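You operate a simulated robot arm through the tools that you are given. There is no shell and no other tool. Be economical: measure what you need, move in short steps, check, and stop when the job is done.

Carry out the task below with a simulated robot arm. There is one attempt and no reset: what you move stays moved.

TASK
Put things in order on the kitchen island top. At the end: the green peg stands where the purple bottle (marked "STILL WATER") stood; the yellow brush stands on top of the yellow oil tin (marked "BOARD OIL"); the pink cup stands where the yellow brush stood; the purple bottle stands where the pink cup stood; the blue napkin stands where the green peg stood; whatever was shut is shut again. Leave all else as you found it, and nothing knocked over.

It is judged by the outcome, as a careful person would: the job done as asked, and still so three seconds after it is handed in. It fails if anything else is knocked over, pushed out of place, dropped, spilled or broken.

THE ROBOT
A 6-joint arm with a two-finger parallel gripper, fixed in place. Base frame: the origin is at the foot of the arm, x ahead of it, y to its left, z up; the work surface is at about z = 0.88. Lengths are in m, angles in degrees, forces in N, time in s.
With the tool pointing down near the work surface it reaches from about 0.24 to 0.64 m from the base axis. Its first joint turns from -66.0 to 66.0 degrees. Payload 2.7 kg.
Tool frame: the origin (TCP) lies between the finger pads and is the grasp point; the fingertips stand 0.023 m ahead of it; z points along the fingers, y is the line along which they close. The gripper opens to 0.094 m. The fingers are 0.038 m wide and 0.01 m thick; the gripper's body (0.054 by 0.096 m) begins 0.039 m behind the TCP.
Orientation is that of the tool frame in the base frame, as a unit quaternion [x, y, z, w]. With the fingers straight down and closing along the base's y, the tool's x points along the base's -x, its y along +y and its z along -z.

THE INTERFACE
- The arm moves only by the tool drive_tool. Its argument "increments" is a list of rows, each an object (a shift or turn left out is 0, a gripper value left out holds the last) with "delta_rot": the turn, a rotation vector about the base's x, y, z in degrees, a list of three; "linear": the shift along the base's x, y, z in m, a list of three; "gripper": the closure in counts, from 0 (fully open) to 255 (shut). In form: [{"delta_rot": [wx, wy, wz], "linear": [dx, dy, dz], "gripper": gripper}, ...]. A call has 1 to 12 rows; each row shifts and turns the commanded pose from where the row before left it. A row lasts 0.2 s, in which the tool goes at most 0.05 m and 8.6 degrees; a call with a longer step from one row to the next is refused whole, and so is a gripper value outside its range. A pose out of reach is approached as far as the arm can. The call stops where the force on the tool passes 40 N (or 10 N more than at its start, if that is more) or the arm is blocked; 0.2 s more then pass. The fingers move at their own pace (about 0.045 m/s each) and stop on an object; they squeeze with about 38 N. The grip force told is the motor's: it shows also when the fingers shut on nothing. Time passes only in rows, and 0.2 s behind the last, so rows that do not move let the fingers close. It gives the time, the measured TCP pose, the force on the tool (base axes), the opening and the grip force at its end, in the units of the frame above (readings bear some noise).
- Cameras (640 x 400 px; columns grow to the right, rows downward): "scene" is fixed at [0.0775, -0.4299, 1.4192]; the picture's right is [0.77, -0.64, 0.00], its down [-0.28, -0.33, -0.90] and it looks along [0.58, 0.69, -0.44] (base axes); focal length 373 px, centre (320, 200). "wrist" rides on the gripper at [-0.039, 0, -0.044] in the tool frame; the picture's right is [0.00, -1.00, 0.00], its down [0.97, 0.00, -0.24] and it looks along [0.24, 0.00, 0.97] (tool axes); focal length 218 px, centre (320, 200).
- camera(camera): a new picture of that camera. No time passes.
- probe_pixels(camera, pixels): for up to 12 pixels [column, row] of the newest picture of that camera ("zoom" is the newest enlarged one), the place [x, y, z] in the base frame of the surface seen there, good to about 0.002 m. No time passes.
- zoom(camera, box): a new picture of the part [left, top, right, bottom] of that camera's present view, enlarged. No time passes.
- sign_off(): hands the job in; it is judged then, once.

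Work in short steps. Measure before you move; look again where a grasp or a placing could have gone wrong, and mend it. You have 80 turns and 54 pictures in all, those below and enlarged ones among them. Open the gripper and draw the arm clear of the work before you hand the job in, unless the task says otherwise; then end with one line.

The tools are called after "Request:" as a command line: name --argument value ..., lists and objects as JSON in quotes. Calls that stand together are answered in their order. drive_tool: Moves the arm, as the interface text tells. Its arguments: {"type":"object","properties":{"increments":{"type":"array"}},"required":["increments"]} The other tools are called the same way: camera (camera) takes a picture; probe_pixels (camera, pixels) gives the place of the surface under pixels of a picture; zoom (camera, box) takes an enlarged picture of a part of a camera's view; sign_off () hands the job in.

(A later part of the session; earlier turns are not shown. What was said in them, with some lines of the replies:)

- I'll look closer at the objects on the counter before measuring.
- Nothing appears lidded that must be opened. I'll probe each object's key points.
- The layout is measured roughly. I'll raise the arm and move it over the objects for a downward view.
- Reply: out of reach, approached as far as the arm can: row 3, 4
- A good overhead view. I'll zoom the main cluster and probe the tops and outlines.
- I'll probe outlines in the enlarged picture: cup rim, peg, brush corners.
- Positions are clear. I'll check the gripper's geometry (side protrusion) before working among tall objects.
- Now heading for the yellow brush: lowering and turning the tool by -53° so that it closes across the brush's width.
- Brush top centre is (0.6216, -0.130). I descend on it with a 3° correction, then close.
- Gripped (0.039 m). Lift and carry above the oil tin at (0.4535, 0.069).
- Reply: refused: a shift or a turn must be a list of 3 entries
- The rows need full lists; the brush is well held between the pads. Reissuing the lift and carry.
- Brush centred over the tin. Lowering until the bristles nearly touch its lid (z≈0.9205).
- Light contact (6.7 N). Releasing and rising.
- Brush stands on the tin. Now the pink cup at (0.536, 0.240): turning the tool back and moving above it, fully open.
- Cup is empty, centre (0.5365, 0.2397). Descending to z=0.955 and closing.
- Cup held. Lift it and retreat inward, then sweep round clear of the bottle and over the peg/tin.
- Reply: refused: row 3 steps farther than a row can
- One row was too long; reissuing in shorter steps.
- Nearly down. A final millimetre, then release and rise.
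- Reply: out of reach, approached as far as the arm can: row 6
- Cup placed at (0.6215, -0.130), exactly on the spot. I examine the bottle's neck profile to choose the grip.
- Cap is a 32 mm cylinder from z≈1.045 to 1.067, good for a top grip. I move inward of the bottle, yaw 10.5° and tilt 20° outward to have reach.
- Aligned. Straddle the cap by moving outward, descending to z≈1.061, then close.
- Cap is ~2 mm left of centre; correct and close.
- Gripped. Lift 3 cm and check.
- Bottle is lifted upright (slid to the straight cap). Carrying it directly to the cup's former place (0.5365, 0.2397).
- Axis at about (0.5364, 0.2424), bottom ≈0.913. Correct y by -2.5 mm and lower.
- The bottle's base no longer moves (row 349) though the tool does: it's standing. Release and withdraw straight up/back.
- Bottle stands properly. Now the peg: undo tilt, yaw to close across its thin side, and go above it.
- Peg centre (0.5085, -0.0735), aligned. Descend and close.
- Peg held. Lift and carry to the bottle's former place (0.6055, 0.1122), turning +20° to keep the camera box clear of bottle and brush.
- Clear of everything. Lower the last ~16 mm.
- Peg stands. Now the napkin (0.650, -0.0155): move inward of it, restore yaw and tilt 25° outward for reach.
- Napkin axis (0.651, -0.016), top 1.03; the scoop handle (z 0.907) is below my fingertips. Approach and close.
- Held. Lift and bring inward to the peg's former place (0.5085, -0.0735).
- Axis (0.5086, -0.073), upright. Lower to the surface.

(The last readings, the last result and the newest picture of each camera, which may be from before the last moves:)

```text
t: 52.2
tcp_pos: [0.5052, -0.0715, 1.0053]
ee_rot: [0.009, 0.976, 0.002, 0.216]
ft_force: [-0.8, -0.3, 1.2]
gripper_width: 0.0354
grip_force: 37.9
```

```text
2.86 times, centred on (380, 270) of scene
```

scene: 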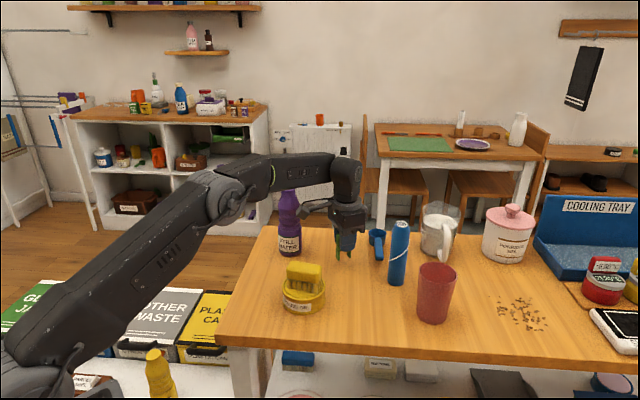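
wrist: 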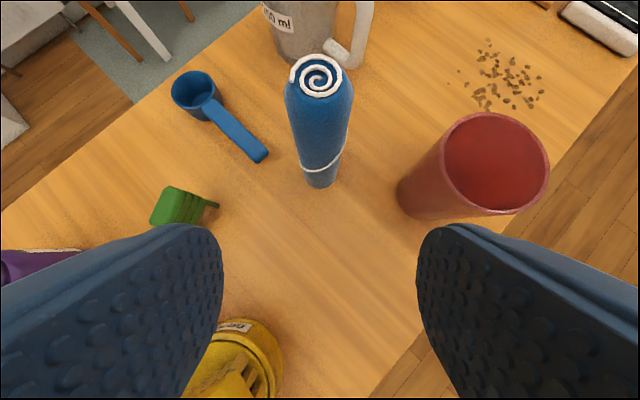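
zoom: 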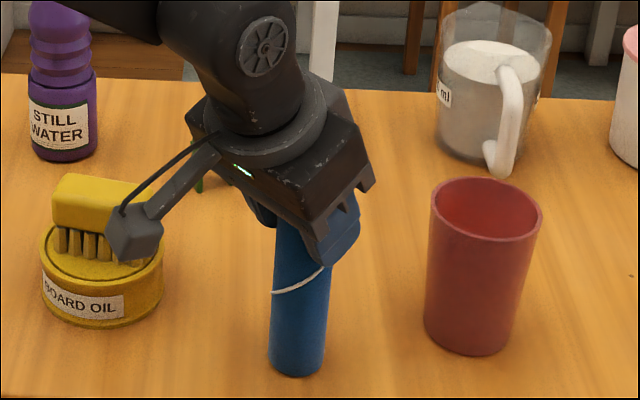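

Force now turned upward: contact. Release, withdraw up and inward along the tool line.

Request:
drive_tool --increments '[{"gripper": 190}, {"gripper": 120}, {"gripper": 60}, {"gripper": 30}, {}, {"linear": [-0.008, 0, 0.02]}, {"linear": [-0.015, 0, 0.035]}, {"linear": [-0.02, 0, 0.04]}, {"linear": [-0.02, 0, 0.04]}, {}]'

Request:
camera --camera "wrist"

Request:
camera --camera "scene"

```text
t: 54.4
tcp_pos: [0.442, -0.0711, 1.1402]
ee_rot: [0.008, 0.976, 0.002, 0.216]
ft_force: [0.1, 0.3, -1.4]
gripper_width: 0.0828
grip_force: 0.1
```

```text
20 pictures are left
```

wrist: 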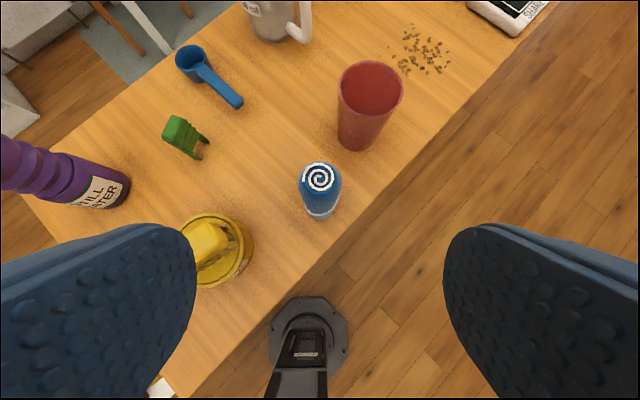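

```text
19 pictures are left
```

scene: 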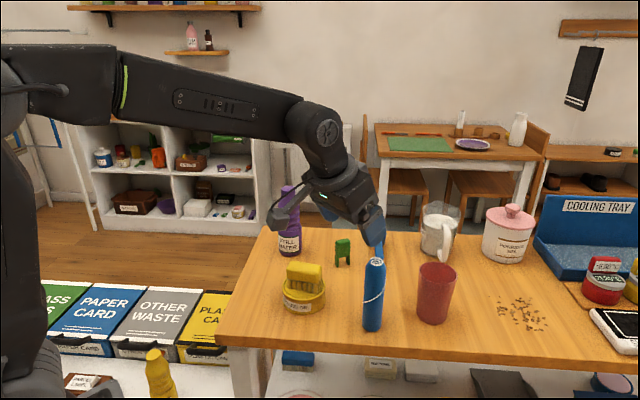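

All five stand in their places. Probe a final check, open fully and draw the arm clear.

Request:
probe_pixels --camera "wrist" --pixels '[[319, 178], [182, 128], [170, 132], [192, 138], [185, 152], [195, 127]]'

Request:
drive_tool --increments '[{"linear": [-0.02, 0, 0.03], "gripper": 0}, {"linear": [-0.02, -0.03, 0.03], "delta_rot": [0, 8, 0]}, {"linear": [-0.02, -0.03, 0.02], "delta_rot": [0, 8, 0]}, {"linear": [0, -0.03, 0], "delta_rot": [0, 8, 0]}, {}]'

Request:
zoom --camera "scene" --box '[240, 170, 480, 340]'

```text
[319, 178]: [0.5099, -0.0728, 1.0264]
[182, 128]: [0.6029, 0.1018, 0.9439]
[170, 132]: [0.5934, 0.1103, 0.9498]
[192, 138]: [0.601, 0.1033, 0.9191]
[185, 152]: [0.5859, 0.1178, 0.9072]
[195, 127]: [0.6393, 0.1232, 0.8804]
```

```text
t: 55.6
tcp_pos: [0.3822, -0.1639, 1.2186]
ee_rot: [0.009, 1.0, 0.0, 0.007]
ft_force: [-0.7, 0.6, -0.2]
gripper_width: 0.0939
grip_force: 0.0
```

```text
2.35 times, centred on (360, 255) of scene
```

zoom: 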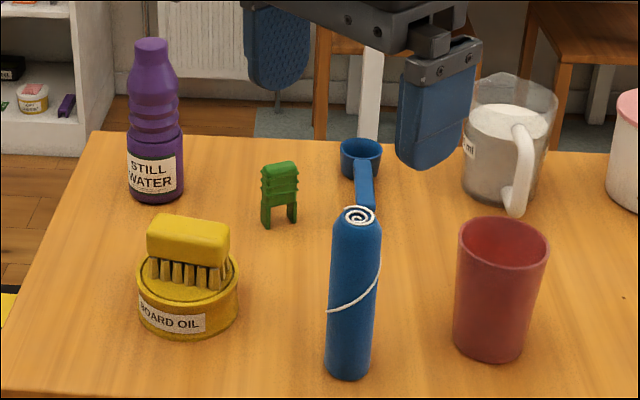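

Everything is upright and in its place, and the gripper is open and clear. Handing in.

Request:
sign_off

```text
The job is handed in.
```

The job is handed in: the brush stands on the oil tin, and the cup, bottle, peg and napkin each stand in their asked-for places. Nothing was knocked over, and nothing had to be opened.
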